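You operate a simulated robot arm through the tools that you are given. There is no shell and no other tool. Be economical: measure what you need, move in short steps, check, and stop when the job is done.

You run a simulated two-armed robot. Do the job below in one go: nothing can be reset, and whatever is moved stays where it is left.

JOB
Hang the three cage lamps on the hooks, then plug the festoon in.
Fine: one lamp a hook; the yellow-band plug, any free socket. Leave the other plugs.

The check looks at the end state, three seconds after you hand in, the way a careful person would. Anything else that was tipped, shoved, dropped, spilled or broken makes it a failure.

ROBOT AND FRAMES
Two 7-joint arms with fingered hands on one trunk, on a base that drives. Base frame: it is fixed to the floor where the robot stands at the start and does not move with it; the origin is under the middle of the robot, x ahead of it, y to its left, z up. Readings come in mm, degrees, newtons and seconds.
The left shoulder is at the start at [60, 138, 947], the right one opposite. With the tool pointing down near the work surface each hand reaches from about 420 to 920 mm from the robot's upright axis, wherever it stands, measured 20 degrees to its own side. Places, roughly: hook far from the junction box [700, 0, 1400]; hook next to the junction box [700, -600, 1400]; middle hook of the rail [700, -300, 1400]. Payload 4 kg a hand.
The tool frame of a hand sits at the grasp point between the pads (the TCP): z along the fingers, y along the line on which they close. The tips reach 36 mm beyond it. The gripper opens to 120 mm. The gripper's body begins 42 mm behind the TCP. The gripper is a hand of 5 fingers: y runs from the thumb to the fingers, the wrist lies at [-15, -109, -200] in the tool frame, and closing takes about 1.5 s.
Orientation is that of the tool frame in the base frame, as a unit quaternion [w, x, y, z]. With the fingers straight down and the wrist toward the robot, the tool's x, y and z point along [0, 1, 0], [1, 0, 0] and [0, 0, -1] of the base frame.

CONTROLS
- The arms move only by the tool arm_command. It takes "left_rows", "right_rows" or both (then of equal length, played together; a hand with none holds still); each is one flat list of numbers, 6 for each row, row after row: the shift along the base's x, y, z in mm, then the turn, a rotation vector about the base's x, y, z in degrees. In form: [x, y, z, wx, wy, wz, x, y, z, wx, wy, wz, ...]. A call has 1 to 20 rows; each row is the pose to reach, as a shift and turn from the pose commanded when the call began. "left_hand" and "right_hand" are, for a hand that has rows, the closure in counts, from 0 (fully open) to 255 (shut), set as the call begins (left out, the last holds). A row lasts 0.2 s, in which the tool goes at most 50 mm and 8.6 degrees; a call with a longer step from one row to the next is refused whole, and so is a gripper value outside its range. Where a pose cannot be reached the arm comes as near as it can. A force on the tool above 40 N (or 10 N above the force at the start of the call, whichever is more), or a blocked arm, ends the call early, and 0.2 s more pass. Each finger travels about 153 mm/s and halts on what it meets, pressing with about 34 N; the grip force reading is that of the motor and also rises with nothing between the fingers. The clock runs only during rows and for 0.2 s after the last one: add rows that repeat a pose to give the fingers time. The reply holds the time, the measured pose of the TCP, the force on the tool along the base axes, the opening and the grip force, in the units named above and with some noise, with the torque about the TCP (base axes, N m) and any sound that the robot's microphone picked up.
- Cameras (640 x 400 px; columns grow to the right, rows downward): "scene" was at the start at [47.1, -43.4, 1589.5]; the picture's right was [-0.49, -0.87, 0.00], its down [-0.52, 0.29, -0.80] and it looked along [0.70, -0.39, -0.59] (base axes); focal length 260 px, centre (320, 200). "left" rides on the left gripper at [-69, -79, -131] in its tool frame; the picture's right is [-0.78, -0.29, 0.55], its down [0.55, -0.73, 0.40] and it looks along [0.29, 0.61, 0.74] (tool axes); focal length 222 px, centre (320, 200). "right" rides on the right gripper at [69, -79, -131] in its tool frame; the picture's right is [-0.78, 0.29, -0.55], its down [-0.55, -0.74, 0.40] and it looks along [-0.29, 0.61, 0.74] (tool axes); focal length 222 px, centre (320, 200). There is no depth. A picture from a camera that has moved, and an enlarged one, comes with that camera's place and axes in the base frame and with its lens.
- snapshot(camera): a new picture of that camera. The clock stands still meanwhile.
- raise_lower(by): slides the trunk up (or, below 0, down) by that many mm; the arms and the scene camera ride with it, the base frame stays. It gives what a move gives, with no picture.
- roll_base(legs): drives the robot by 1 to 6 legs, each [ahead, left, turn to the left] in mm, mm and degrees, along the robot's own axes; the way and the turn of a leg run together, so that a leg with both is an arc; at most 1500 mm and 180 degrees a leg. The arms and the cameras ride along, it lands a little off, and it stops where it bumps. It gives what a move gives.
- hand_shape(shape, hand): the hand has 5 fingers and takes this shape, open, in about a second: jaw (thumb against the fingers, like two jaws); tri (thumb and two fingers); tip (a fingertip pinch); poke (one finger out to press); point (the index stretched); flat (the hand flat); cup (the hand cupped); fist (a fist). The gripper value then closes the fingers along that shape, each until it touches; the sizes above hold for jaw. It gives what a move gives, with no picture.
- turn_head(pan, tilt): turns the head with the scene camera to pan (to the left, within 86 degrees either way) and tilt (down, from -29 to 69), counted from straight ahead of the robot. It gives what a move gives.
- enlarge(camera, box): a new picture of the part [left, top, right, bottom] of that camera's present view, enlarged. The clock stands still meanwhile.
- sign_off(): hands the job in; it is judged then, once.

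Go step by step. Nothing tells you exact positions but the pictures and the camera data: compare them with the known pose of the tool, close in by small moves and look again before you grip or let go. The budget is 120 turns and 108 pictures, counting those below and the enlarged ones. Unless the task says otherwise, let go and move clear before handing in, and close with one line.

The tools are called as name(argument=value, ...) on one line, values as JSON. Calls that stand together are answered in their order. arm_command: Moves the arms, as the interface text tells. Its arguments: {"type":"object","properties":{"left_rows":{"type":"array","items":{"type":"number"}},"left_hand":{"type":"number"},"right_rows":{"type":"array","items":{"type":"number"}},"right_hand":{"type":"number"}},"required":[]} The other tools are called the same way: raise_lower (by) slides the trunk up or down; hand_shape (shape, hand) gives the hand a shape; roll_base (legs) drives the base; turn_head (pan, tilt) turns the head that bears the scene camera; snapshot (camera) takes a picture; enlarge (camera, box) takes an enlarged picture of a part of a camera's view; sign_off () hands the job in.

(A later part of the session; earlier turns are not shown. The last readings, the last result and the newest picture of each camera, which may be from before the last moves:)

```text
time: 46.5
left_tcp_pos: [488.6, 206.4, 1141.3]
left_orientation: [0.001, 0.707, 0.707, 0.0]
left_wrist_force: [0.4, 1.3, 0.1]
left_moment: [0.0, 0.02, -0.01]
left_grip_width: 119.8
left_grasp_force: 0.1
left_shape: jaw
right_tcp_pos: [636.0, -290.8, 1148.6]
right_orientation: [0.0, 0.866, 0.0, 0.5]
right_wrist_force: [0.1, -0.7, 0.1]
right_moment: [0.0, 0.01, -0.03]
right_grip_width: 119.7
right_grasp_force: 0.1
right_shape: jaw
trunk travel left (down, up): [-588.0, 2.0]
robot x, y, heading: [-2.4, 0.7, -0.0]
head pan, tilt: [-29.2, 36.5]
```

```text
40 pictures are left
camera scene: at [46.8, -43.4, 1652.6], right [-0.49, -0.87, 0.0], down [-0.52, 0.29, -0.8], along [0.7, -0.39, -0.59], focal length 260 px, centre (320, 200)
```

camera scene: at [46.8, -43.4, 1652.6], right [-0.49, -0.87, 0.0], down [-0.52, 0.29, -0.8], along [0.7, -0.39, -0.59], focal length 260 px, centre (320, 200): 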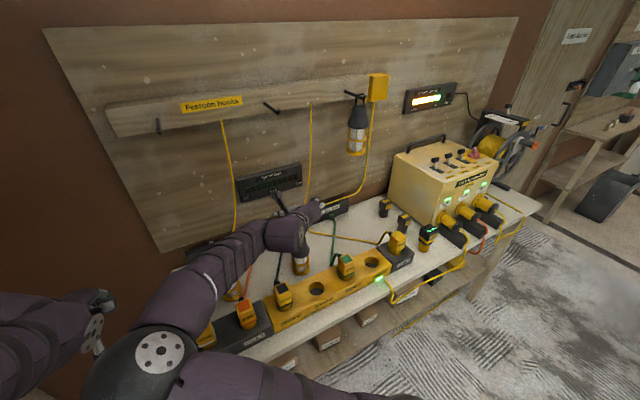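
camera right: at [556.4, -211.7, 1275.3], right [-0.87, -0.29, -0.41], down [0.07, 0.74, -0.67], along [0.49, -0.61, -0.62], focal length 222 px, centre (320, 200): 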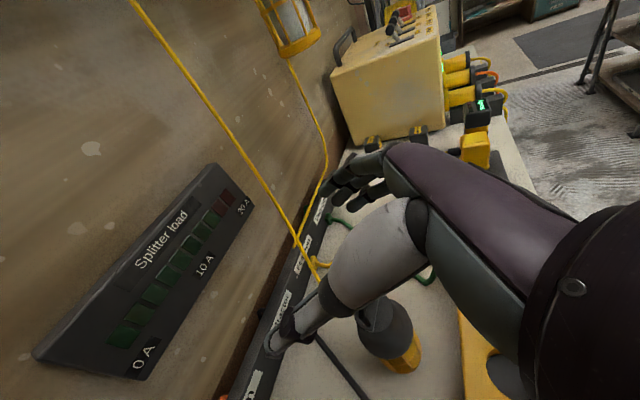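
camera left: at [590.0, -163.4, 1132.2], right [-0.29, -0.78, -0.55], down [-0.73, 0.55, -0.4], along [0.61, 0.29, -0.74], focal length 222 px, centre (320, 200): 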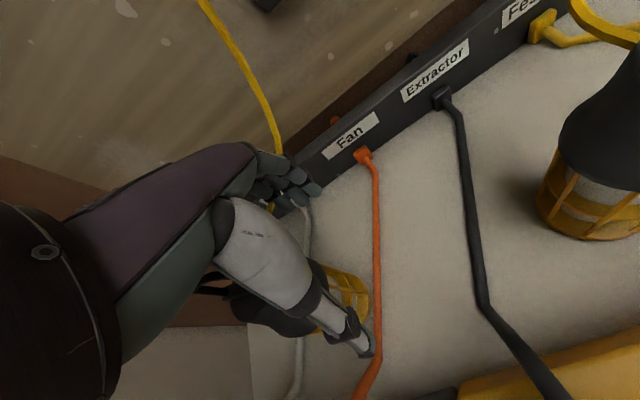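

Lamp 3 hangs cleanly. Lamp 2 measures ≈ (635, −288), centred in the jaws. I'll lower with the trunk and look before the last part.

arm_command(right_rows=[3, 1, 0, 0, 0, 0, 3, 1, 0, 0, 0, 0])

raise_lower(by=-110)

snapshot(camera="right")

snapshot(camera="scene")

```text
time: 47.1
left_tcp_pos: [487.6, 205.4, 1141.4]
left_orientation: [0.0, 0.707, 0.707, -0.001]
left_wrist_force: [-0.1, 0.1, -0.1]
left_moment: [-0.03, -0.02, 0.0]
left_grip_width: 120.1
left_grasp_force: 0.1
left_shape: jaw
right_tcp_pos: [639.4, -290.4, 1151.8]
right_orientation: [-0.001, 0.866, 0.0, 0.5]
right_wrist_force: [0.2, -0.6, 0.2]
right_moment: [0.0, 0.0, 0.01]
right_grip_width: 120.0
right_grasp_force: 0.0
right_shape: jaw
trunk travel left (down, up): [-588.0, 2.0]
robot x, y, heading: [-0.9, -0.5, -0.2]
head pan, tilt: [-29.2, 36.5]
```

```text
time: 48.5
left_tcp_pos: [488.4, 207.2, 1031.3]
left_orientation: [-0.001, 0.707, 0.707, 0.0]
left_wrist_force: [-0.2, 0.1, 0.3]
left_moment: [-0.01, -0.02, -0.01]
left_grip_width: 120.0
left_grasp_force: 0.1
left_shape: jaw
right_tcp_pos: [639.3, -289.1, 1040.5]
right_orientation: [0.001, 0.866, 0.0, 0.5]
right_wrist_force: [1.1, -0.1, 0.1]
right_moment: [-0.01, -0.02, 0.01]
right_grip_width: 119.7
right_grasp_force: 0.1
right_shape: jaw
trunk travel left (down, up): [-478.0, 112.0]
robot x, y, heading: [-1.8, 0.0, -0.2]
head pan, tilt: [-29.2, 36.5]
```

```text
39 pictures are left
camera right: at [559.3, -210.3, 1166.1], right [-0.87, -0.29, -0.41], down [0.07, 0.74, -0.67], along [0.49, -0.61, -0.62], focal length 222 px, centre (320, 200)
```

right: 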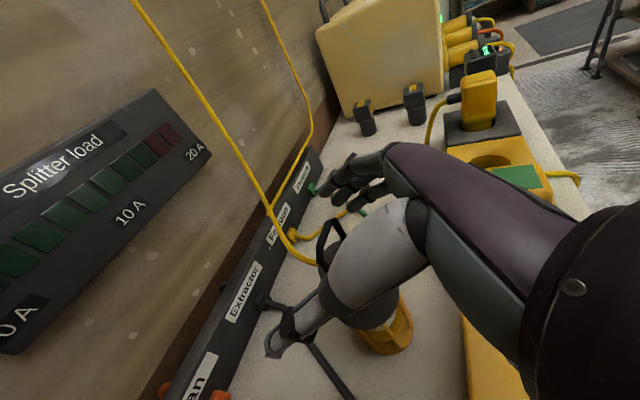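

```text
38 pictures are left
camera scene: at [46.9, -43.2, 1542.6], right [-0.49, -0.87, 0.0], down [-0.52, 0.29, -0.8], along [0.7, -0.39, -0.59], focal length 260 px, centre (320, 200)
```

scene: 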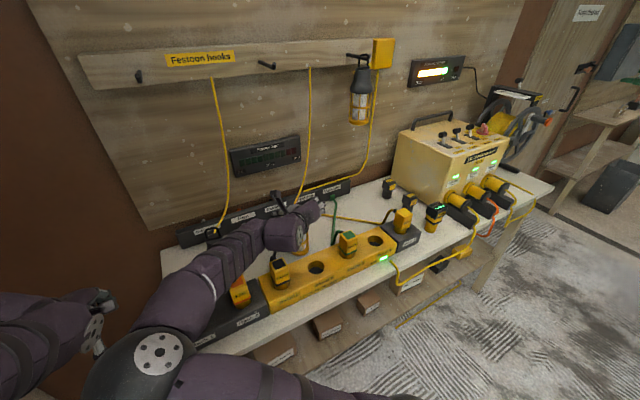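

All clear so far. I'll tilt 3° more to raise the wrist over the Extractor plug, then lower the remaining 82 mm.

arm_command(right_rows=[-2, 0, 0, 0, 3, 0, -2, 0, 0, 0, 3, 0])

raise_lower(by=-50)

enlarge(camera="scene", box=[180, 160, 372, 280])

```text
time: 49.1
left_tcp_pos: [489.1, 207.0, 1031.5]
left_orientation: [0.0, 0.707, 0.707, 0.0]
left_wrist_force: [0.1, -0.2, -0.8]
left_moment: [-0.03, -0.01, 0.01]
left_grip_width: 119.9
left_grasp_force: 0.1
left_shape: jaw
right_tcp_pos: [636.7, -289.5, 1040.6]
right_orientation: [0.0, 0.879, 0.0, 0.477]
right_wrist_force: [-0.5, -0.6, 0.3]
right_moment: [0.02, -0.01, -0.01]
right_grip_width: 119.8
right_grasp_force: 0.0
right_shape: jaw
trunk travel left (down, up): [-478.0, 112.0]
robot x, y, heading: [-1.5, -1.7, -0.0]
head pan, tilt: [-29.2, 36.5]
```

```text
time: 50.0
left_tcp_pos: [487.8, 206.8, 981.2]
left_orientation: [0.0, 0.707, 0.707, 0.0]
left_wrist_force: [0.5, 0.3, -0.1]
left_moment: [0.02, -0.01, 0.04]
left_grip_width: 119.6
left_grasp_force: 0.1
left_shape: jaw
right_tcp_pos: [637.1, -289.7, 990.3]
right_orientation: [0.0, 0.879, 0.0, 0.478]
right_wrist_force: [-0.5, -0.5, -0.2]
right_moment: [0.03, 0.01, 0.0]
right_grip_width: 119.7
right_grasp_force: 0.1
right_shape: jaw
trunk travel left (down, up): [-428.0, 162.0]
robot x, y, heading: [-1.0, 1.4, 0.1]
head pan, tilt: [-29.2, 36.5]
```

```text
3.33 times, centred on (276, 220) of scene
camera zoom: at [46.9, -43.2, 1492.6], right [-0.49, -0.87, 0.0], down [-0.52, 0.29, -0.8], along [0.7, -0.39, -0.59], focal length 865 px, centre (467, 133)
```

zoom: 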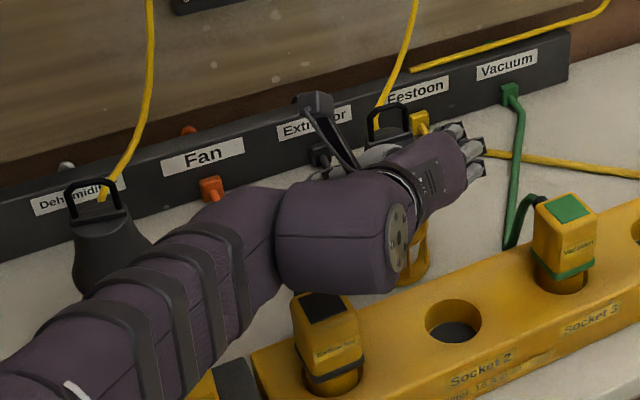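

The wrist clears the Extractor plug by ~45 mm even after the rest. Lowering 32 mm and gripping.

raise_lower(by=-33)

arm_command(right_rows=[0, 0, 0, 0, 0, 0, 0, 0, 0, 0, 0, 0, 0, 0, 0, 0, 0, 0, 0, 0, 0, 0, 0, 0, 0, 0, 0, 0, 0, 0, 0, 0, 0, 0, 0, 0, 0, 0, 0, 0, 0, 0, 0, 0, 0, 0, 0, 0], right_hand=255)

raise_lower(by=194)

enlarge(camera="right", box=[160, 60, 416, 220])

enlarge(camera="scene", box=[256, 165, 352, 225])

```text
time: 50.8
left_tcp_pos: [489.0, 205.0, 948.5]
left_orientation: [0.0, 0.707, 0.708, 0.0]
left_wrist_force: [-0.5, 0.1, -0.5]
left_moment: [0.0, -0.01, 0.03]
left_grip_width: 119.9
left_grasp_force: 0.0
left_shape: jaw
right_tcp_pos: [637.0, -290.1, 957.2]
right_orientation: [0.0, 0.879, 0.0, 0.477]
right_wrist_force: [-0.3, 0.5, -0.1]
right_moment: [-0.03, -0.01, 0.03]
right_grip_width: 119.9
right_grasp_force: 0.0
right_shape: jaw
trunk travel left (down, up): [-395.0, 195.0]
robot x, y, heading: [-2.4, 2.5, 0.1]
head pan, tilt: [-29.2, 36.5]
```

```text
time: 52.6
left_tcp_pos: [488.4, 207.2, 947.6]
left_orientation: [0.0, 0.708, 0.707, 0.0]
left_wrist_force: [0.2, -0.5, 0.3]
left_moment: [0.01, 0.0, -0.03]
left_grip_width: 119.8
left_grasp_force: 0.0
left_shape: jaw
right_tcp_pos: [637.0, -290.3, 956.8]
right_orientation: [0.0, 0.878, 0.0, 0.478]
right_wrist_force: [1.7, -0.4, 1.9]
right_moment: [-0.22, -0.01, 0.03]
right_grip_width: 51.4
right_grasp_force: 34.1
right_shape: jaw
trunk travel left (down, up): [-395.0, 195.0]
robot x, y, heading: [-1.1, -1.3, 0.2]
head pan, tilt: [-29.2, 36.5]
```

```text
time: 54.7
left_tcp_pos: [488.7, 204.8, 1141.8]
left_orientation: [0.0, 0.707, 0.707, 0.0]
left_wrist_force: [-0.3, 0.2, 0.7]
left_moment: [0.01, -0.01, -0.02]
left_grip_width: 119.7
left_grasp_force: 0.1
left_shape: jaw
right_tcp_pos: [639.8, -291.2, 1151.2]
right_orientation: [0.0, 0.879, 0.0, 0.477]
right_wrist_force: [0.0, 0.7, -2.9]
right_moment: [0.01, -0.04, -0.03]
right_grip_width: 36.1
right_grasp_force: 34.0
right_shape: jaw
trunk travel left (down, up): [-589.0, 1.0]
robot x, y, heading: [-0.8, -1.5, 0.3]
head pan, tilt: [-29.2, 36.5]
```

```text
2.50 times, centred on (288, 140) of right
camera zoom: at [564.4, -210.5, 1280.3], right [-0.89, -0.29, -0.36], down [0.03, 0.74, -0.68], along [0.46, -0.61, -0.64], focal length 555 px, centre (400, 350)
```

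zoom: 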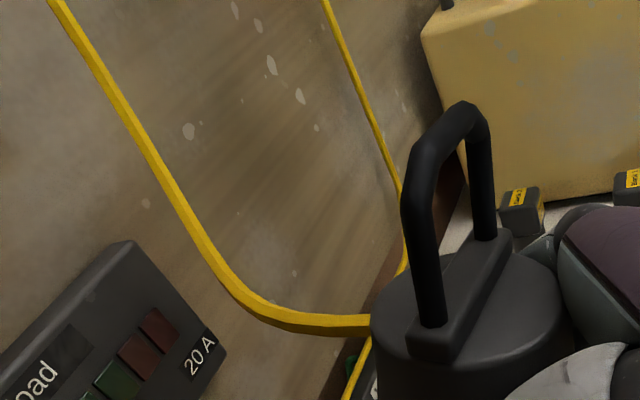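

```text
6.67 times, centred on (304, 195) of scene
camera zoom: at [47.5, -43.3, 1653.5], right [-0.49, -0.87, 0.0], down [-0.52, 0.29, -0.8], along [0.7, -0.39, -0.59], focal length 1731 px, centre (427, 233)
```

zoom: 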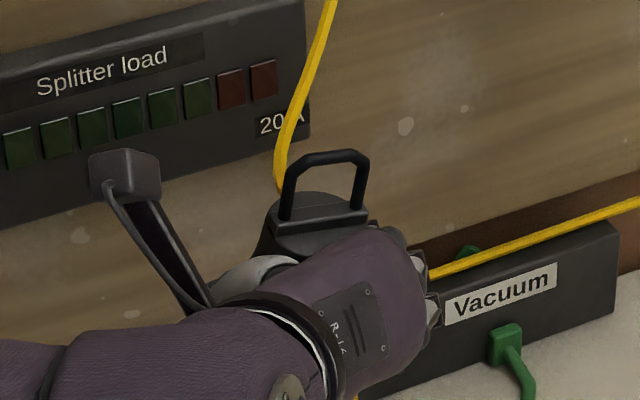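

Lamp 2 is held, though it slipped toward the palm (loop at TCP + (−35, −12, +72), leaning back ~10°). Hook 2's tip is ≈ (704, −285, 1436). I'll pitch the hand 8° to upright it and go to just before the hook.

arm_command(right_rows=[0, 3, 40, 0, 4, 0, 0, 6, 80, 0, 8, 0, 0, 10, 120, 0, 8, 0, 5, 14, 160, 0, 8, 0, 25, 17, 190, 0, 8, 0, 45, 17, 198, 0, 8, 0, 57, 17, 198, 0, 8, 0, 57, 17, 198, 0, 8, 0])

enlarge(camera="right", box=[160, 60, 416, 220])

enlarge(camera="scene", box=[240, 80, 336, 140])

```text
time: 56.5
left_tcp_pos: [488.6, 206.0, 1141.7]
left_orientation: [-0.001, 0.707, 0.707, 0.0]
left_wrist_force: [-0.6, -0.1, -0.1]
left_moment: [0.03, 0.02, 0.01]
left_grip_width: 119.8
left_grasp_force: 0.1
left_shape: jaw
right_tcp_pos: [693.8, -274.2, 1347.6]
right_orientation: [0.0, 0.91, 0.0, 0.415]
right_wrist_force: [1.2, 0.6, -2.8]
right_moment: [-0.01, -0.08, 0.01]
right_grip_width: 35.6
right_grasp_force: 33.7
right_shape: jaw
trunk travel left (down, up): [-589.0, 1.0]
robot x, y, heading: [-1.7, -2.7, 0.0]
head pan, tilt: [-29.2, 36.5]
```

```text
2.50 times, centred on (288, 140) of right
camera zoom: at [639.4, -194.0, 1486.4], right [-0.93, -0.29, -0.23], down [-0.06, 0.74, -0.67], along [0.37, -0.61, -0.7], focal length 555 px, centre (400, 350)
```

zoom: 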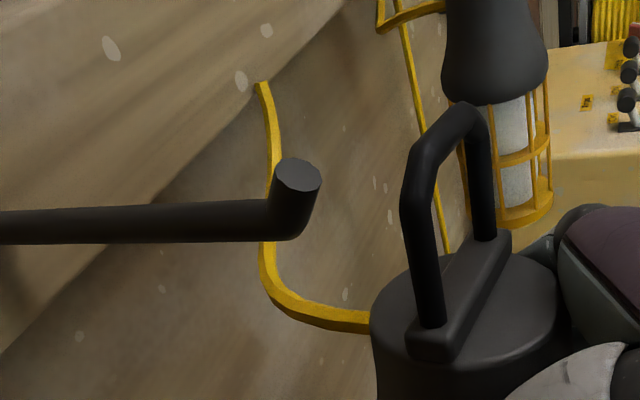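

```text
6.67 times, centred on (288, 110) of scene
camera zoom: at [47.3, -43.3, 1653.5], right [-0.49, -0.87, 0.0], down [-0.52, 0.29, -0.8], along [0.7, -0.39, -0.59], focal length 1731 px, centre (533, 800)
```

zoom: 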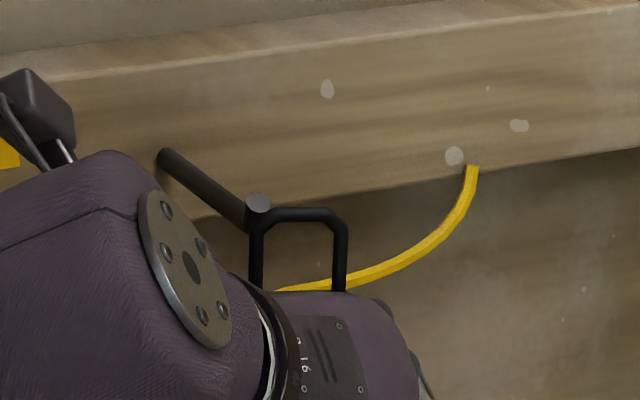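

Both views agree: hook 2 tip (704, −286, 1435); loop window y −270…−303, z 1409…1437 at x 672. I'll raise 3 mm and advance 52 mm.

arm_command(right_rows=[0, 0, 3, 0, 0, 0, 8, 0, 3, 0, 0, 0, 16, 0, 3, 0, 0, 0, 24, 0, 3, 0, 0, 0, 32, 0, 3, 0, 0, 0, 40, 0, 3, 0, 0, 0, 47, 0, 3, 0, 0, 0, 52, 0, 3, 0, 0, 0, 52, 0, 3, 0, 0, 0])

enlarge(camera="right", box=[160, 60, 416, 220])

```text
time: 58.5
left_tcp_pos: [487.7, 206.2, 1142.1]
left_orientation: [0.001, 0.707, 0.707, 0.0]
left_wrist_force: [0.0, -0.3, 0.2]
left_moment: [-0.05, -0.03, 0.01]
left_grip_width: 120.2
left_grasp_force: 0.0
left_shape: jaw
right_tcp_pos: [747.6, -273.6, 1352.4]
right_orientation: [0.0, 0.91, 0.0, 0.415]
right_wrist_force: [-0.4, 1.0, -2.9]
right_moment: [-0.03, -0.03, 0.0]
right_grip_width: 35.7
right_grasp_force: 34.1
right_shape: jaw
trunk travel left (down, up): [-589.0, 1.0]
robot x, y, heading: [-0.3, 0.3, 0.1]
head pan, tilt: [-29.2, 36.5]
```

```text
2.50 times, centred on (288, 140) of right
camera zoom: at [692.8, -193.6, 1490.3], right [-0.93, -0.29, -0.23], down [-0.06, 0.74, -0.68], along [0.37, -0.61, -0.7], focal length 555 px, centre (400, 350)
```

zoom: 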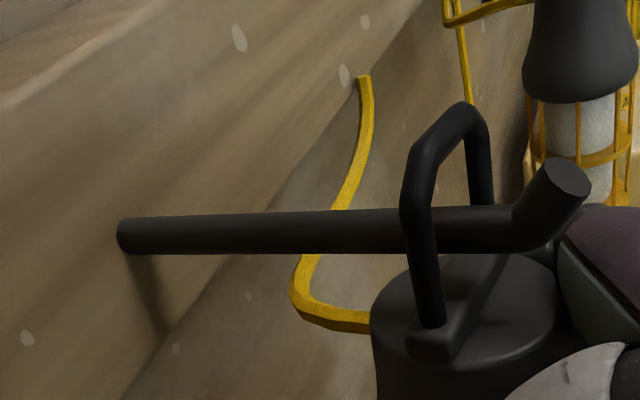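

Threaded without contact. Lowering until the peg takes the weight, then opening.

arm_command(right_rows=[2, 0, -4, 0, 0, 0, 4, 0, -8, 0, 0, 0, 4, 0, -11, 0, 0, 0, 4, 0, -11, 0, 0, 0])

```text
time: 59.5
left_tcp_pos: [487.7, 206.2, 1140.7]
left_orientation: [0.0, 0.707, 0.707, 0.0]
left_wrist_force: [1.0, -0.3, 0.2]
left_moment: [0.01, -0.01, 0.01]
left_grip_width: 119.7
left_grasp_force: 0.0
left_shape: jaw
right_tcp_pos: [751.7, -273.2, 1342.1]
right_orientation: [0.0, 0.91, 0.0, 0.415]
right_wrist_force: [1.0, 0.0, 2.9]
right_moment: [-0.03, 0.03, 0.02]
right_grip_width: 35.9
right_grasp_force: 34.1
right_shape: jaw
trunk travel left (down, up): [-589.0, 1.0]
robot x, y, heading: [-0.7, -1.4, 0.2]
head pan, tilt: [-29.2, 36.5]
```

arm_command(right_rows=[0, 0, 0, 0, 0, 0, 0, 0, 0, 0, 0, 0, 0, 0, 0, 0, 0, 0, 0, 0, 0, 0, 0, 0, 0, 0, 0, 0, 0, 0, 0, 0, 0, 0, 0, 0, 0, 0, 0, 0, 0, 0], right_hand=0)

snapshot(camera="right")

```text
time: 61.1
left_tcp_pos: [488.7, 205.4, 1141.7]
left_orientation: [-0.001, 0.708, 0.707, 0.0]
left_wrist_force: [0.8, 0.3, -0.6]
left_moment: [0.02, 0.0, 0.0]
left_grip_width: 119.6
left_grasp_force: 0.1
left_shape: jaw
right_tcp_pos: [750.8, -273.8, 1342.5]
right_orientation: [0.0, 0.91, 0.0, 0.415]
right_wrist_force: [-0.4, 0.1, -0.2]
right_moment: [0.05, -0.02, 0.02]
right_grip_width: 119.9
right_grasp_force: 0.0
right_shape: jaw
trunk travel left (down, up): [-589.0, 1.0]
robot x, y, heading: [0.6, -0.2, 0.2]
head pan, tilt: [-29.2, 36.5]
```

```text
31 pictures are left
camera right: at [696.2, -193.9, 1479.3], right [-0.93, -0.29, -0.23], down [-0.06, 0.74, -0.68], along [0.37, -0.61, -0.7], focal length 222 px, centre (320, 200)
```

right: 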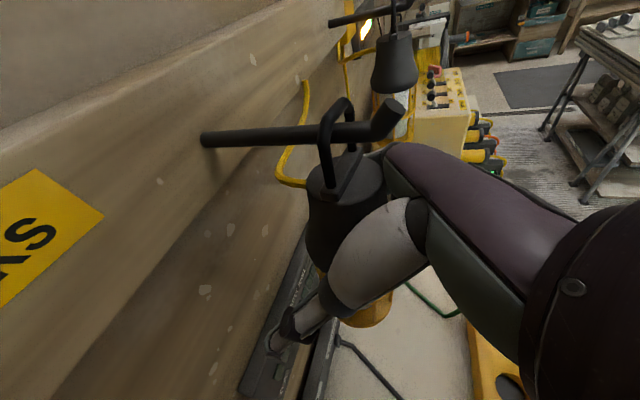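

Lamp 2 hangs. I'll withdraw, and check the room on the left before shifting the base toward lamp 1.

arm_command(right_rows=[-20, 0, -2, 0, 0, 0, -45, 0, -4, 0, 0, 0, -75, 0, -6, 0, 0, 0, -110, 0, -10, 0, 0, 0, -140, 0, -30, 0, 0, 0, -150, 0, -60, 0, -4, 0, -150, 0, -90, 0, -8, 0, -150, 0, -90, 0, -8, 0])

turn_head(pan=35, tilt=30)

snapshot(camera="scene")

```text
time: 62.9
left_tcp_pos: [488.9, 208.0, 1142.8]
left_orientation: [0.0, 0.707, 0.707, 0.0]
left_wrist_force: [-0.5, 0.2, -0.1]
left_moment: [0.02, 0.04, -0.02]
left_grip_width: 119.9
left_grasp_force: 0.0
left_shape: jaw
right_tcp_pos: [600.3, -274.1, 1250.7]
right_orientation: [0.0, 0.879, 0.0, 0.477]
right_wrist_force: [-0.7, -0.5, 0.0]
right_moment: [-0.01, 0.01, 0.0]
right_grip_width: 119.6
right_grasp_force: 0.1
right_shape: jaw
trunk travel left (down, up): [-589.0, 1.0]
robot x, y, heading: [1.6, 0.9, 0.0]
head pan, tilt: [-29.2, 36.5]
```

```text
time: 64.3
left_tcp_pos: [487.5, 206.0, 1142.2]
left_orientation: [0.0, 0.707, 0.707, 0.0]
left_wrist_force: [-0.8, -0.2, -0.4]
left_moment: [-0.01, 0.01, 0.02]
left_grip_width: 119.8
left_grasp_force: 0.1
left_shape: jaw
right_tcp_pos: [600.1, -272.9, 1251.3]
right_orientation: [-0.001, 0.879, 0.0, 0.477]
right_wrist_force: [0.8, -0.4, 0.6]
right_moment: [0.01, 0.0, 0.02]
right_grip_width: 119.6
right_grasp_force: 0.0
right_shape: jaw
trunk travel left (down, up): [-589.0, 1.0]
robot x, y, heading: [-1.5, -0.1, 0.2]
head pan, tilt: [35.0, 30.0]
```

```text
30 pictures are left
camera scene: at [45.1, 51.2, 1663.6], right [0.57, -0.82, 0.0], down [-0.41, -0.29, -0.87], along [0.71, 0.5, -0.5], focal length 260 px, centre (320, 200)
```

scene: 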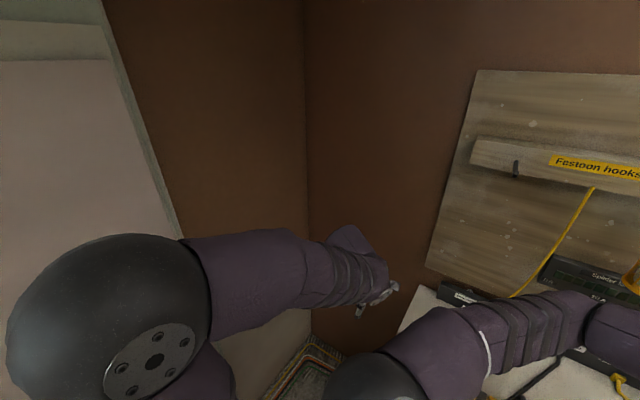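

There is a side wall at y ≈ 700, so a 200 mm shift left is safe. I'll raise the left hand a bit for clearance, drive, and turn the head back.

arm_command(left_rows=[0, 10, 40, 0, 0, 0, 0, 20, 80, 0, 0, 0, 0, 30, 110, 0, 0, 0, 0, 30, 110, 0, 0, 0])

roll_base(legs=[[0, 200, 0]])

turn_head(pan=-29.2, tilt=36.5)

snapshot(camera="scene")

```text
time: 65.3
left_tcp_pos: [488.5, 237.5, 1253.3]
left_orientation: [0.0, 0.707, 0.707, 0.0]
left_wrist_force: [0.0, -0.5, -0.2]
left_moment: [-0.03, 0.0, 0.0]
left_grip_width: 119.8
left_grasp_force: 0.1
left_shape: jaw
right_tcp_pos: [600.5, -273.5, 1251.0]
right_orientation: [0.0, 0.879, 0.0, 0.477]
right_wrist_force: [0.4, -0.7, 0.6]
right_moment: [0.01, 0.02, 0.02]
right_grip_width: 119.8
right_grasp_force: 0.0
right_shape: jaw
trunk travel left (down, up): [-589.0, 1.0]
robot x, y, heading: [-1.1, -3.1, -0.3]
head pan, tilt: [35.0, 30.0]
```

```text
time: 66.8
left_tcp_pos: [488.6, 435.2, 1252.6]
left_orientation: [0.0, 0.707, 0.707, 0.0]
left_wrist_force: [0.1, 0.7, -0.2]
left_moment: [-0.05, -0.04, 0.0]
left_grip_width: 119.7
left_grasp_force: 0.0
left_shape: jaw
right_tcp_pos: [602.3, -75.1, 1251.5]
right_orientation: [0.0, 0.879, 0.0, 0.477]
right_wrist_force: [0.5, -0.3, -0.4]
right_moment: [-0.01, 0.01, -0.07]
right_grip_width: 119.6
right_grasp_force: 0.0
right_shape: jaw
trunk travel left (down, up): [-589.0, 1.0]
robot x, y, heading: [-1.1, 196.5, -0.1]
head pan, tilt: [35.0, 30.0]
```

```text
time: 68.2
left_tcp_pos: [488.1, 434.4, 1253.5]
left_orientation: [0.0, 0.707, 0.707, 0.0]
left_wrist_force: [-0.1, -0.3, 0.4]
left_moment: [-0.02, 0.0, 0.0]
left_grip_width: 119.7
left_grasp_force: 0.1
left_shape: jaw
right_tcp_pos: [601.6, -76.6, 1250.7]
right_orientation: [0.0, 0.879, 0.0, 0.478]
right_wrist_force: [0.4, 0.4, -0.1]
right_moment: [0.01, 0.02, 0.01]
right_grip_width: 119.7
right_grasp_force: 0.0
right_shape: jaw
trunk travel left (down, up): [-589.0, 1.0]
robot x, y, heading: [-0.3, 198.0, -0.1]
head pan, tilt: [-29.2, 36.5]
```

```text
29 pictures are left
camera scene: at [47.1, 153.9, 1653.5], right [-0.49, -0.87, 0.0], down [-0.52, 0.29, -0.8], along [0.7, -0.39, -0.59], focal length 260 px, centre (320, 200)
```

scene: 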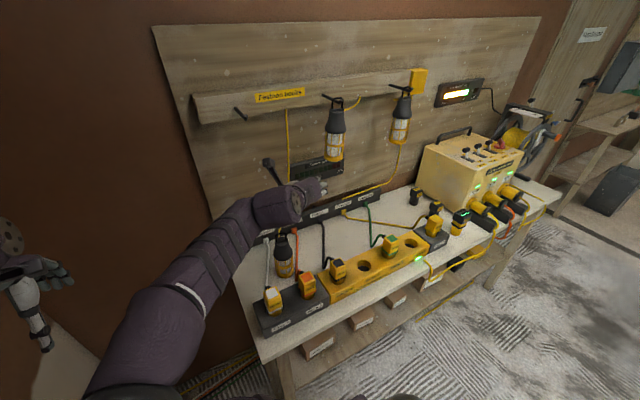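

Two lamps hang well. Moving above lamp 1 (≈ (650, −40)) to measure it from above.

arm_command(right_rows=[0, 18, -40, 0, 0, 0, 10, 36, -75, 0, 0, 0, 30, 36, -100, 0, 0, 0, 42, 36, -100, 0, 0, 0, 42, 36, -100, 0, 0, 0])

snapshot(camera="right")

```text
time: 69.4
left_tcp_pos: [488.5, 435.1, 1252.5]
left_orientation: [0.0, 0.707, 0.707, 0.0]
left_wrist_force: [1.1, 0.4, 0.4]
left_moment: [-0.01, -0.03, 0.01]
left_grip_width: 119.7
left_grasp_force: 0.0
left_shape: jaw
right_tcp_pos: [641.8, -39.4, 1153.0]
right_orientation: [0.0, 0.879, 0.001, 0.477]
right_wrist_force: [0.2, -0.5, 0.3]
right_moment: [0.0, 0.01, 0.03]
right_grip_width: 120.0
right_grasp_force: 0.1
right_shape: jaw
trunk travel left (down, up): [-589.0, 1.0]
robot x, y, heading: [0.6, 197.4, -0.1]
head pan, tilt: [-29.2, 36.5]
```

```text
28 pictures are left
camera right: at [568.5, 39.9, 1281.2], right [-0.89, -0.29, -0.36], down [0.03, 0.74, -0.68], along [0.46, -0.61, -0.64], focal length 222 px, centre (320, 200)
```

right: 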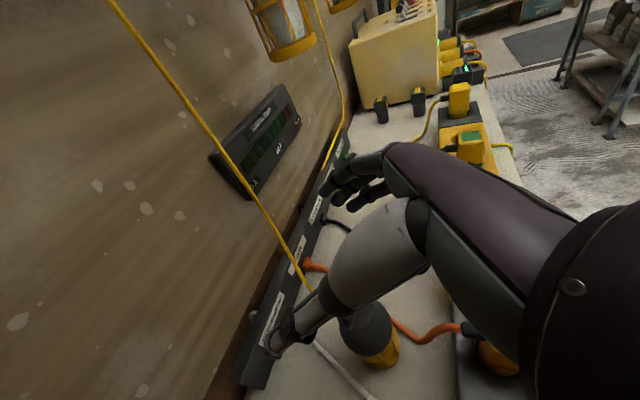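

Lamp 1 is at ≈ (656, −38). I'll set TCP x slightly beyond its axis (as worked for lamp 3), tilt 30°, and lower with the trunk.

arm_command(right_rows=[10, 1, 0, 0, -3, 0, 21, 1, 0, 0, -3, 0, 21, 1, 0, 0, -3, 0])

raise_lower(by=-110)

snapshot(camera="right")

snapshot(camera="scene")

```text
time: 70.2
left_tcp_pos: [487.9, 434.2, 1252.3]
left_orientation: [-0.001, 0.708, 0.707, -0.001]
left_wrist_force: [-0.1, 0.6, -0.5]
left_moment: [0.02, -0.01, -0.01]
left_grip_width: 119.8
left_grasp_force: 0.0
left_shape: jaw
right_tcp_pos: [662.4, -40.3, 1151.2]
right_orientation: [0.0, 0.866, 0.0, 0.5]
right_wrist_force: [-0.1, 1.0, 0.4]
right_moment: [-0.01, 0.02, 0.02]
right_grip_width: 120.0
right_grasp_force: 0.0
right_shape: jaw
trunk travel left (down, up): [-589.0, 1.0]
robot x, y, heading: [-1.3, 196.4, -0.2]
head pan, tilt: [-29.2, 36.5]
```

```text
time: 71.6
left_tcp_pos: [488.7, 435.0, 1144.1]
left_orientation: [0.0, 0.707, 0.707, 0.0]
left_wrist_force: [-0.4, 0.4, -0.3]
left_moment: [-0.01, 0.0, -0.01]
left_grip_width: 119.6
left_grasp_force: 0.2
left_shape: jaw
right_tcp_pos: [662.7, -40.1, 1041.8]
right_orientation: [0.0, 0.866, 0.0, 0.5]
right_wrist_force: [0.0, -0.7, 0.5]
right_moment: [-0.02, -0.01, -0.01]
right_grip_width: 119.9
right_grasp_force: 0.1
right_shape: jaw
trunk travel left (down, up): [-479.0, 111.0]
robot x, y, heading: [-0.6, 197.7, 0.1]
head pan, tilt: [-29.2, 36.5]
```

```text
27 pictures are left
camera right: at [582.8, 39.9, 1167.1], right [-0.87, -0.29, -0.41], down [0.07, 0.74, -0.67], along [0.49, -0.61, -0.62], focal length 222 px, centre (320, 200)
```

right: 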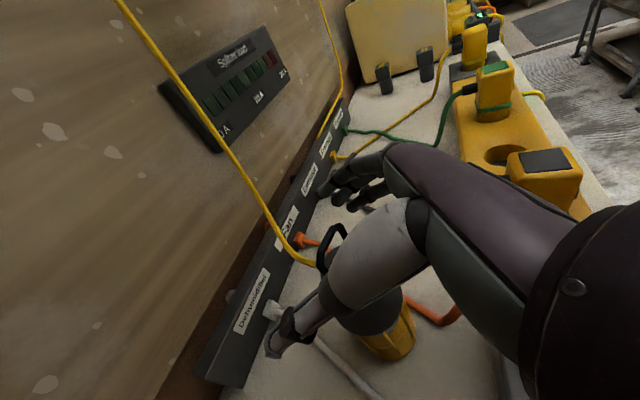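

```text
26 pictures are left
camera scene: at [47.0, 153.8, 1543.6], right [-0.49, -0.87, 0.0], down [-0.52, 0.29, -0.8], along [0.7, -0.39, -0.59], focal length 260 px, centre (320, 200)
```

scene: 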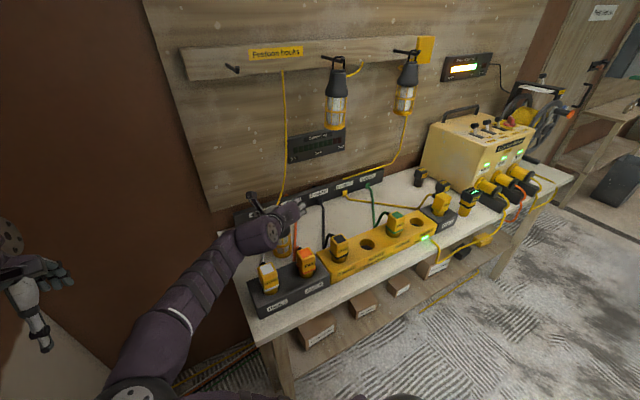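

Geometry matches the earlier good grasps. I'll ease 4 mm forward, lower 85 mm, and close.

arm_command(right_rows=[4, 1, 0, 0, 0, 0, 4, 1, 0, 0, 0, 0])

raise_lower(by=-50)

raise_lower(by=-36)

enlarge(camera="scene", box=[192, 120, 352, 220])

```text
time: 72.2
left_tcp_pos: [488.2, 434.8, 1142.3]
left_orientation: [0.0, 0.707, 0.708, 0.0]
left_wrist_force: [0.1, 0.7, -0.1]
left_moment: [-0.03, 0.0, 0.01]
left_grip_width: 119.6
left_grasp_force: 0.2
left_shape: jaw
right_tcp_pos: [667.7, -38.1, 1041.5]
right_orientation: [0.0, 0.866, 0.001, 0.5]
right_wrist_force: [0.1, 0.8, -0.4]
right_moment: [-0.03, -0.03, 0.01]
right_grip_width: 119.6
right_grasp_force: 0.0
right_shape: jaw
trunk travel left (down, up): [-479.0, 111.0]
robot x, y, heading: [2.5, 195.0, 0.1]
head pan, tilt: [-29.2, 36.5]
```

```text
time: 73.1
left_tcp_pos: [487.9, 434.6, 1093.1]
left_orientation: [0.0, 0.707, 0.708, 0.0]
left_wrist_force: [-0.1, 1.0, -0.2]
left_moment: [0.01, -0.01, 0.0]
left_grip_width: 119.9
left_grasp_force: 0.1
left_shape: jaw
right_tcp_pos: [668.5, -39.2, 992.5]
right_orientation: [0.001, 0.866, 0.001, 0.5]
right_wrist_force: [0.5, 0.3, 0.0]
right_moment: [-0.06, -0.05, -0.01]
right_grip_width: 119.7
right_grasp_force: 0.0
right_shape: jaw
trunk travel left (down, up): [-429.0, 161.0]
robot x, y, heading: [-5.7, 195.2, 0.2]
head pan, tilt: [-29.2, 36.5]
```

```text
time: 73.9
left_tcp_pos: [490.2, 434.0, 1056.5]
left_orientation: [0.0, 0.707, 0.707, 0.0]
left_wrist_force: [0.3, -0.1, -1.1]
left_moment: [0.0, 0.01, 0.01]
left_grip_width: 119.7
left_grasp_force: 0.1
left_shape: jaw
right_tcp_pos: [666.4, -38.2, 956.0]
right_orientation: [0.0, 0.866, 0.0, 0.5]
right_wrist_force: [0.0, 0.1, -1.3]
right_moment: [-0.02, -0.02, 0.02]
right_grip_width: 119.8
right_grasp_force: 0.1
right_shape: jaw
trunk travel left (down, up): [-393.0, 197.0]
robot x, y, heading: [2.2, 193.0, 0.1]
head pan, tilt: [-29.2, 36.5]
```

```text
4.00 times, centred on (272, 170) of scene
camera zoom: at [46.9, 153.8, 1457.5], right [-0.49, -0.87, 0.0], down [-0.52, 0.29, -0.8], along [0.7, -0.39, -0.59], focal length 1038 px, centre (512, 320)
```

zoom: 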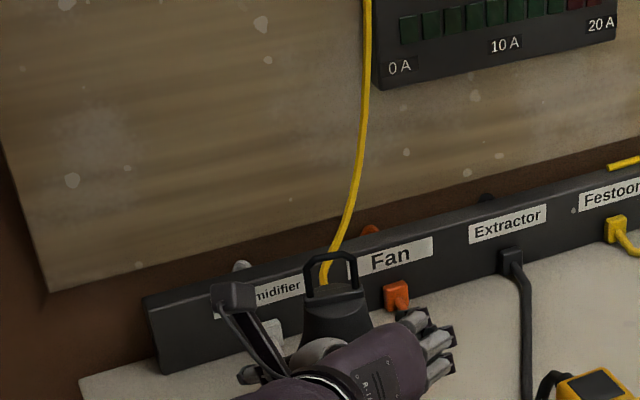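

No contact, lamp upright between the fingers. Closing and lifting.

arm_command(right_rows=[0, 0, 0, 0, 0, 0, 0, 0, 0, 0, 0, 0, 0, 0, 0, 0, 0, 0, 0, 0, 0, 0, 0, 0, 0, 0, 0, 0, 0, 0, 0, 0, 0, 0, 0, 0, 0, 0, 0, 0, 0, 0, 0, 0, 0, 0, 0, 0], right_hand=255)

raise_lower(by=195)

enlarge(camera="right", box=[160, 60, 416, 220])

enlarge(camera="scene", box=[240, 165, 336, 225])

```text
time: 75.7
left_tcp_pos: [488.6, 433.9, 1056.1]
left_orientation: [0.0, 0.707, 0.707, 0.001]
left_wrist_force: [0.0, -0.5, 0.5]
left_moment: [-0.01, 0.03, -0.01]
left_grip_width: 120.0
left_grasp_force: 0.0
left_shape: jaw
right_tcp_pos: [668.0, -38.8, 955.5]
right_orientation: [0.0, 0.866, 0.0, 0.501]
right_wrist_force: [1.1, 0.7, 2.1]
right_moment: [-0.12, -0.07, 0.05]
right_grip_width: 41.9
right_grasp_force: 34.2
right_shape: jaw
trunk travel left (down, up): [-393.0, 197.0]
robot x, y, heading: [-2.2, 194.6, 0.2]
head pan, tilt: [-29.2, 36.5]
```

```text
time: 77.9
left_tcp_pos: [489.1, 435.4, 1252.5]
left_orientation: [0.0, 0.707, 0.707, 0.0]
left_wrist_force: [-0.3, 0.1, -0.7]
left_moment: [0.04, 0.01, 0.0]
left_grip_width: 119.6
left_grasp_force: 0.0
left_shape: jaw
right_tcp_pos: [667.6, -39.4, 1150.6]
right_orientation: [0.0, 0.866, 0.001, 0.5]
right_wrist_force: [0.4, 0.3, -2.3]
right_moment: [0.0, -0.07, 0.0]
right_grip_width: 42.1
right_grasp_force: 34.1
right_shape: jaw
trunk travel left (down, up): [-588.0, 2.0]
robot x, y, heading: [1.6, 197.3, 0.2]
head pan, tilt: [-29.2, 36.5]
```

```text
2.50 times, centred on (288, 140) of right
camera zoom: at [587.5, 41.0, 1275.6], right [-0.87, -0.29, -0.41], down [0.07, 0.74, -0.67], along [0.49, -0.61, -0.62], focal length 555 px, centre (400, 350)
```

zoom: 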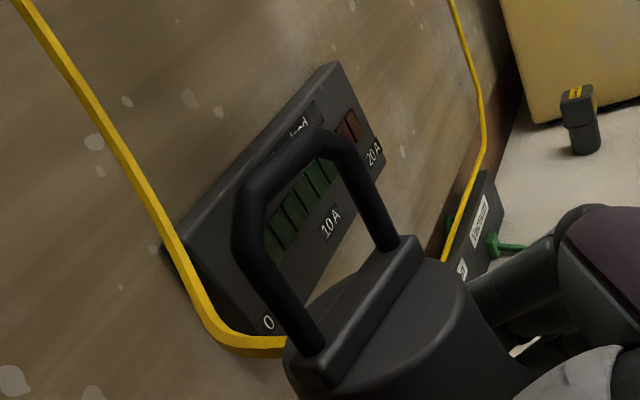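

```text
6.67 times, centred on (288, 195) of scene
camera zoom: at [47.5, 153.8, 1652.4], right [-0.49, -0.87, 0.0], down [-0.52, 0.29, -0.8], along [0.7, -0.39, -0.6], focal length 1731 px, centre (533, 233)
```

zoom: 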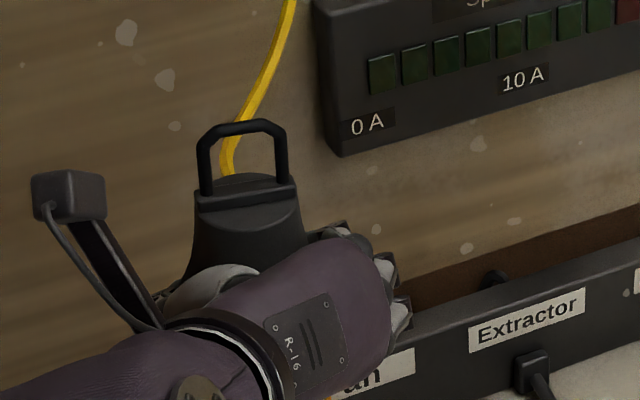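

Lamp 1 is upright and well held: loop window centred at TCP + (−11, −4, +77). Hook 1's tip is ≈ (704, −1, 1436). Moving to just before it.

arm_command(right_rows=[-5, 8, 40, 0, 0, 0, -10, 16, 80, 0, 0, 0, -10, 26, 120, 0, 0, 0, -5, 36, 160, 0, 0, 0, 5, 42, 190, 0, 0, 0, 14, 42, 200, 0, 0, 0, 14, 42, 200, 0, 0, 0])

enlarge(camera="right", box=[80, 60, 336, 220])

enlarge(camera="scene", box=[208, 80, 304, 140])

```text
time: 79.5
left_tcp_pos: [488.4, 433.0, 1252.1]
left_orientation: [0.001, 0.707, 0.707, 0.0]
left_wrist_force: [-0.1, -0.5, -0.1]
left_moment: [0.03, 0.01, 0.01]
left_grip_width: 119.7
left_grasp_force: 0.1
left_shape: jaw
right_tcp_pos: [681.8, 3.7, 1350.5]
right_orientation: [0.0, 0.866, 0.001, 0.5]
right_wrist_force: [0.6, -0.2, -2.6]
right_moment: [0.03, -0.03, 0.01]
right_grip_width: 41.8
right_grasp_force: 33.9
right_shape: jaw
trunk travel left (down, up): [-588.0, 2.0]
robot x, y, heading: [-1.2, 194.8, -0.1]
head pan, tilt: [-29.2, 36.5]
```

```text
2.50 times, centred on (208, 140) of right
camera zoom: at [601.6, 83.6, 1476.6], right [-0.87, -0.29, -0.41], down [0.07, 0.74, -0.67], along [0.49, -0.61, -0.62], focal length 555 px, centre (600, 350)
```

zoom: 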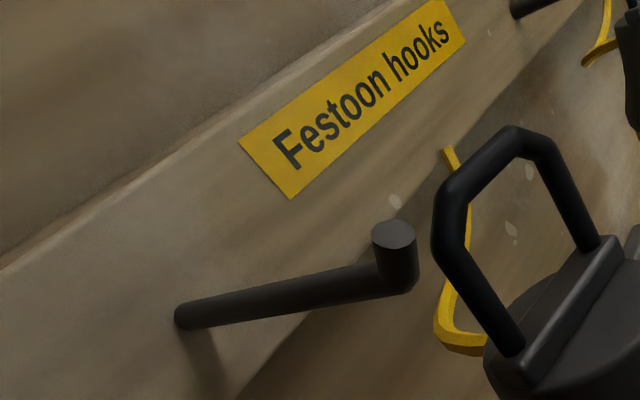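

```text
6.67 times, centred on (256, 110) of scene
camera zoom: at [47.2, 153.9, 1652.5], right [-0.49, -0.87, 0.0], down [-0.52, 0.29, -0.8], along [0.7, -0.39, -0.59], focal length 1731 px, centre (747, 800)
```

zoom: 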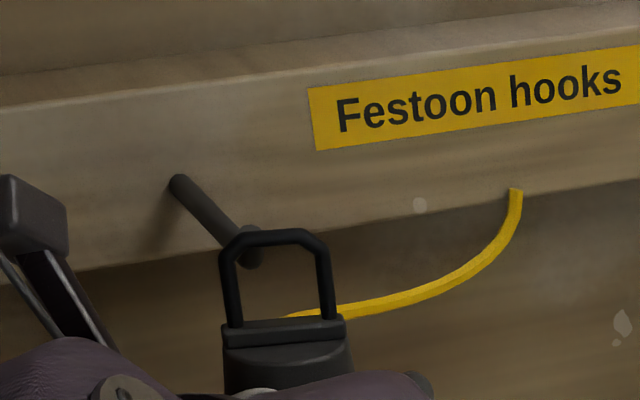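

Hook tip (703, 0, 1436) is centred in the window (y ±17, z 1414…1442). Threading: advance 54 mm.

arm_command(right_rows=[8, 0, 0, 0, 0, 0, 16, 0, 0, 0, 0, 0, 24, 0, 0, 0, 0, 0, 32, 0, 0, 0, 0, 0, 40, 0, 0, 0, 0, 0, 47, 0, 0, 0, 0, 0, 54, 0, 0, 0, 0, 0, 56, 0, 0, 0, 0, 0, 56, 0, 0, 0, 0, 0])

enlarge(camera="right", box=[80, 60, 336, 220])

```text
time: 81.5
left_tcp_pos: [488.1, 435.3, 1250.8]
left_orientation: [0.0, 0.707, 0.707, 0.001]
left_wrist_force: [-0.3, 0.2, 0.1]
left_moment: [-0.02, 0.04, 0.01]
left_grip_width: 119.9
left_grasp_force: 0.1
left_shape: jaw
right_tcp_pos: [738.3, 3.4, 1349.9]
right_orientation: [0.001, 0.867, -0.001, 0.499]
right_wrist_force: [0.4, 0.0, -2.9]
right_moment: [-0.02, -0.05, -0.03]
right_grip_width: 42.0
right_grasp_force: 34.2
right_shape: jaw
trunk travel left (down, up): [-588.0, 2.0]
robot x, y, heading: [-0.5, 198.3, 0.1]
head pan, tilt: [-29.2, 36.5]
```

```text
2.50 times, centred on (208, 140) of right
camera zoom: at [657.8, 83.0, 1475.5], right [-0.87, -0.29, -0.41], down [0.07, 0.74, -0.67], along [0.49, -0.61, -0.62], focal length 555 px, centre (600, 350)
```

zoom: 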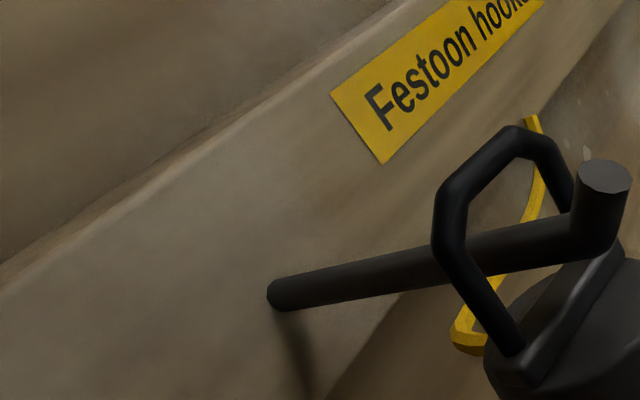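

Threaded again. Lowering onto the peg.

arm_command(right_rows=[2, 0, -4, 0, 0, 0, 4, 0, -8, 0, 0, 0, 4, 0, -12, 0, 0, 0, 4, 0, -15, 0, 0, 0, 4, 0, -15, 0, 0, 0])

```text
time: 82.7
left_tcp_pos: [486.7, 433.9, 1252.7]
left_orientation: [0.0, 0.707, 0.707, -0.001]
left_wrist_force: [0.7, -0.1, 0.6]
left_moment: [-0.02, 0.02, -0.02]
left_grip_width: 119.7
left_grasp_force: 0.0
left_shape: jaw
right_tcp_pos: [739.9, 3.7, 1339.4]
right_orientation: [0.001, 0.865, 0.0, 0.502]
right_wrist_force: [-2.2, 0.6, 14.1]
right_moment: [-0.13, -0.05, 0.04]
right_grip_width: 42.0
right_grasp_force: 34.2
right_shape: jaw
trunk travel left (down, up): [-588.0, 2.0]
robot x, y, heading: [0.9, 197.1, 0.4]
head pan, tilt: [-29.2, 36.5]
```

Bearing a bit hard (14 N); I'll ease up 3 mm and open.

arm_command(right_rows=[0, 0, 3, 0, 0, 0, 0, 0, 3, 0, 0, 0])

arm_command(right_rows=[0, 0, 0, 0, 0, 0, 0, 0, 0, 0, 0, 0, 0, 0, 0, 0, 0, 0, 0, 0, 0, 0, 0, 0, 0, 0, 0, 0, 0, 0, 0, 0, 0, 0, 0, 0, 0, 0, 0, 0, 0, 0], right_hand=0)

snapshot(camera="right")

```text
time: 83.3
left_tcp_pos: [486.3, 435.3, 1252.9]
left_orientation: [0.0, 0.707, 0.707, -0.001]
left_wrist_force: [0.3, 0.3, 0.6]
left_moment: [-0.01, -0.01, 0.0]
left_grip_width: 119.8
left_grasp_force: 0.0
left_shape: jaw
right_tcp_pos: [741.7, 4.5, 1338.8]
right_orientation: [0.0, 0.866, 0.0, 0.5]
right_wrist_force: [-1.5, 1.3, 8.0]
right_moment: [-0.18, -0.03, 0.03]
right_grip_width: 42.3
right_grasp_force: 34.2
right_shape: jaw
trunk travel left (down, up): [-588.0, 2.0]
robot x, y, heading: [1.3, 194.8, 0.0]
head pan, tilt: [-29.2, 36.5]
```

```text
time: 84.9
left_tcp_pos: [488.4, 434.8, 1251.9]
left_orientation: [0.001, 0.708, 0.707, 0.0]
left_wrist_force: [0.3, -0.5, -1.2]
left_moment: [0.02, -0.01, 0.02]
left_grip_width: 119.8
left_grasp_force: 0.1
left_shape: jaw
right_tcp_pos: [741.3, 3.2, 1339.4]
right_orientation: [0.0, 0.866, 0.0, 0.5]
right_wrist_force: [0.0, -0.5, 0.1]
right_moment: [0.0, -0.01, 0.0]
right_grip_width: 119.7
right_grasp_force: 0.1
right_shape: jaw
trunk travel left (down, up): [-588.0, 2.0]
robot x, y, heading: [0.3, 198.3, -0.0]
head pan, tilt: [-29.2, 36.5]
```

```text
19 pictures are left
camera right: at [661.3, 83.0, 1464.0], right [-0.87, -0.29, -0.41], down [0.07, 0.74, -0.67], along [0.49, -0.61, -0.62], focal length 222 px, centre (320, 200)
```

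right: 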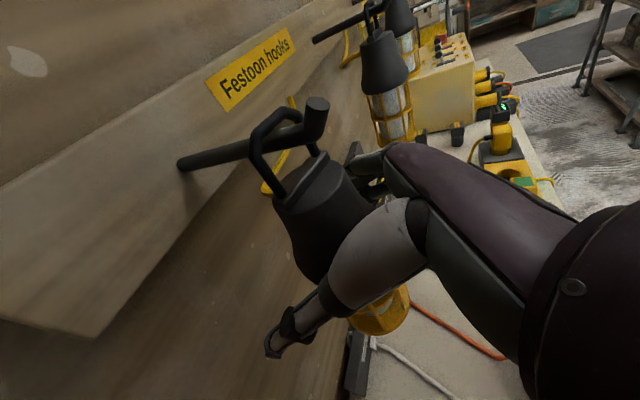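

All three lamps hang. I'll withdraw, drive back right 200 mm, and prepare for the plug.

arm_command(right_rows=[-20, 0, -2, 0, 0, 0, -45, 0, -4, 0, 0, 0, -75, 0, -6, 0, 0, 0, -110, 0, -10, 0, 0, 0, -140, 0, -30, 0, 0, 0, -165, 0, -60, 0, 0, 0, -180, 0, -90, 0, 0, 0, -180, 0, -90, 0, 0, 0])

roll_base(legs=[[0, -200, 0]])

arm_command(right_rows=[-10, -40, 0, 0, 0, 0, -20, -80, 0, 0, 0, 0, -30, -120, 0, 0, 0, 0, -40, -160, 0, 0, 0, 0, -50, -200, 0, 0, 0, 0, -60, -240, 0, 0, 0, 0, -60, -285, 0, 0, 0, 0, -60, -330, 0, 0, 0, 0, -60, -370, 0, 0, 0, 0, -60, -405, 0, 0, 0, 0, -60, -405, 0, 0, 0, 0])

snapshot(camera="scene")

```text
time: 86.9
left_tcp_pos: [488.6, 434.8, 1250.1]
left_orientation: [0.002, 0.708, 0.706, -0.004]
left_wrist_force: [0.6, 0.9, 0.1]
left_moment: [-0.04, -0.03, -0.01]
left_grip_width: 119.9
left_grasp_force: 0.0
left_shape: jaw
right_tcp_pos: [562.8, -29.4, 1238.4]
right_orientation: [-0.001, 0.87, -0.036, 0.492]
right_wrist_force: [0.3, 0.6, -1.1]
right_moment: [0.04, -0.03, 0.0]
right_grip_width: 119.9
right_grasp_force: 0.0
right_shape: jaw
trunk travel left (down, up): [-588.0, 2.0]
robot x, y, heading: [-3.4, 197.4, -0.0]
head pan, tilt: [-29.2, 36.5]
stopped in row 8 (right hand): the arm was blocked; the commanded pose is now the measured one
```

```text
time: 88.5
left_tcp_pos: [488.8, 231.5, 1250.9]
left_orientation: [0.001, 0.71, 0.705, -0.004]
left_wrist_force: [0.1, -0.2, -0.3]
left_moment: [0.02, -0.02, -0.01]
left_grip_width: 120.0
left_grasp_force: 0.1
left_shape: jaw
right_tcp_pos: [561.7, -232.4, 1238.5]
right_orientation: [0.0, 0.87, -0.037, 0.491]
right_wrist_force: [0.0, -0.3, 0.1]
right_moment: [0.04, 0.02, 0.01]
right_grip_width: 120.0
right_grasp_force: 0.1
right_shape: jaw
trunk travel left (down, up): [-588.0, 2.0]
robot x, y, heading: [-0.8, -5.9, 0.0]
head pan, tilt: [-29.2, 36.5]
```

```text
time: 90.9
left_tcp_pos: [489.8, 232.6, 1248.9]
left_orientation: [0.002, 0.709, 0.705, -0.004]
left_wrist_force: [0.5, 0.2, 0.5]
left_moment: [0.03, 0.01, 0.01]
left_grip_width: 120.0
left_grasp_force: 0.0
left_shape: jaw
right_tcp_pos: [501.3, -636.2, 1237.5]
right_orientation: [0.001, 0.87, -0.036, 0.491]
right_wrist_force: [-0.3, 0.2, 0.5]
right_moment: [0.02, -0.01, -0.02]
right_grip_width: 119.8
right_grasp_force: 0.1
right_shape: jaw
trunk travel left (down, up): [-588.0, 2.0]
robot x, y, heading: [-3.3, -4.7, -0.1]
head pan, tilt: [-29.2, 36.5]
```

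```text
18 pictures are left
camera scene: at [46.7, -46.4, 1652.5], right [-0.49, -0.87, 0.0], down [-0.52, 0.29, -0.8], along [0.7, -0.39, -0.59], focal length 260 px, centre (320, 200)
```

scene: 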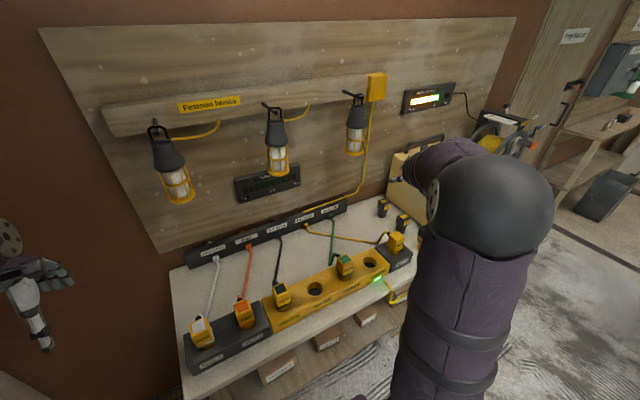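

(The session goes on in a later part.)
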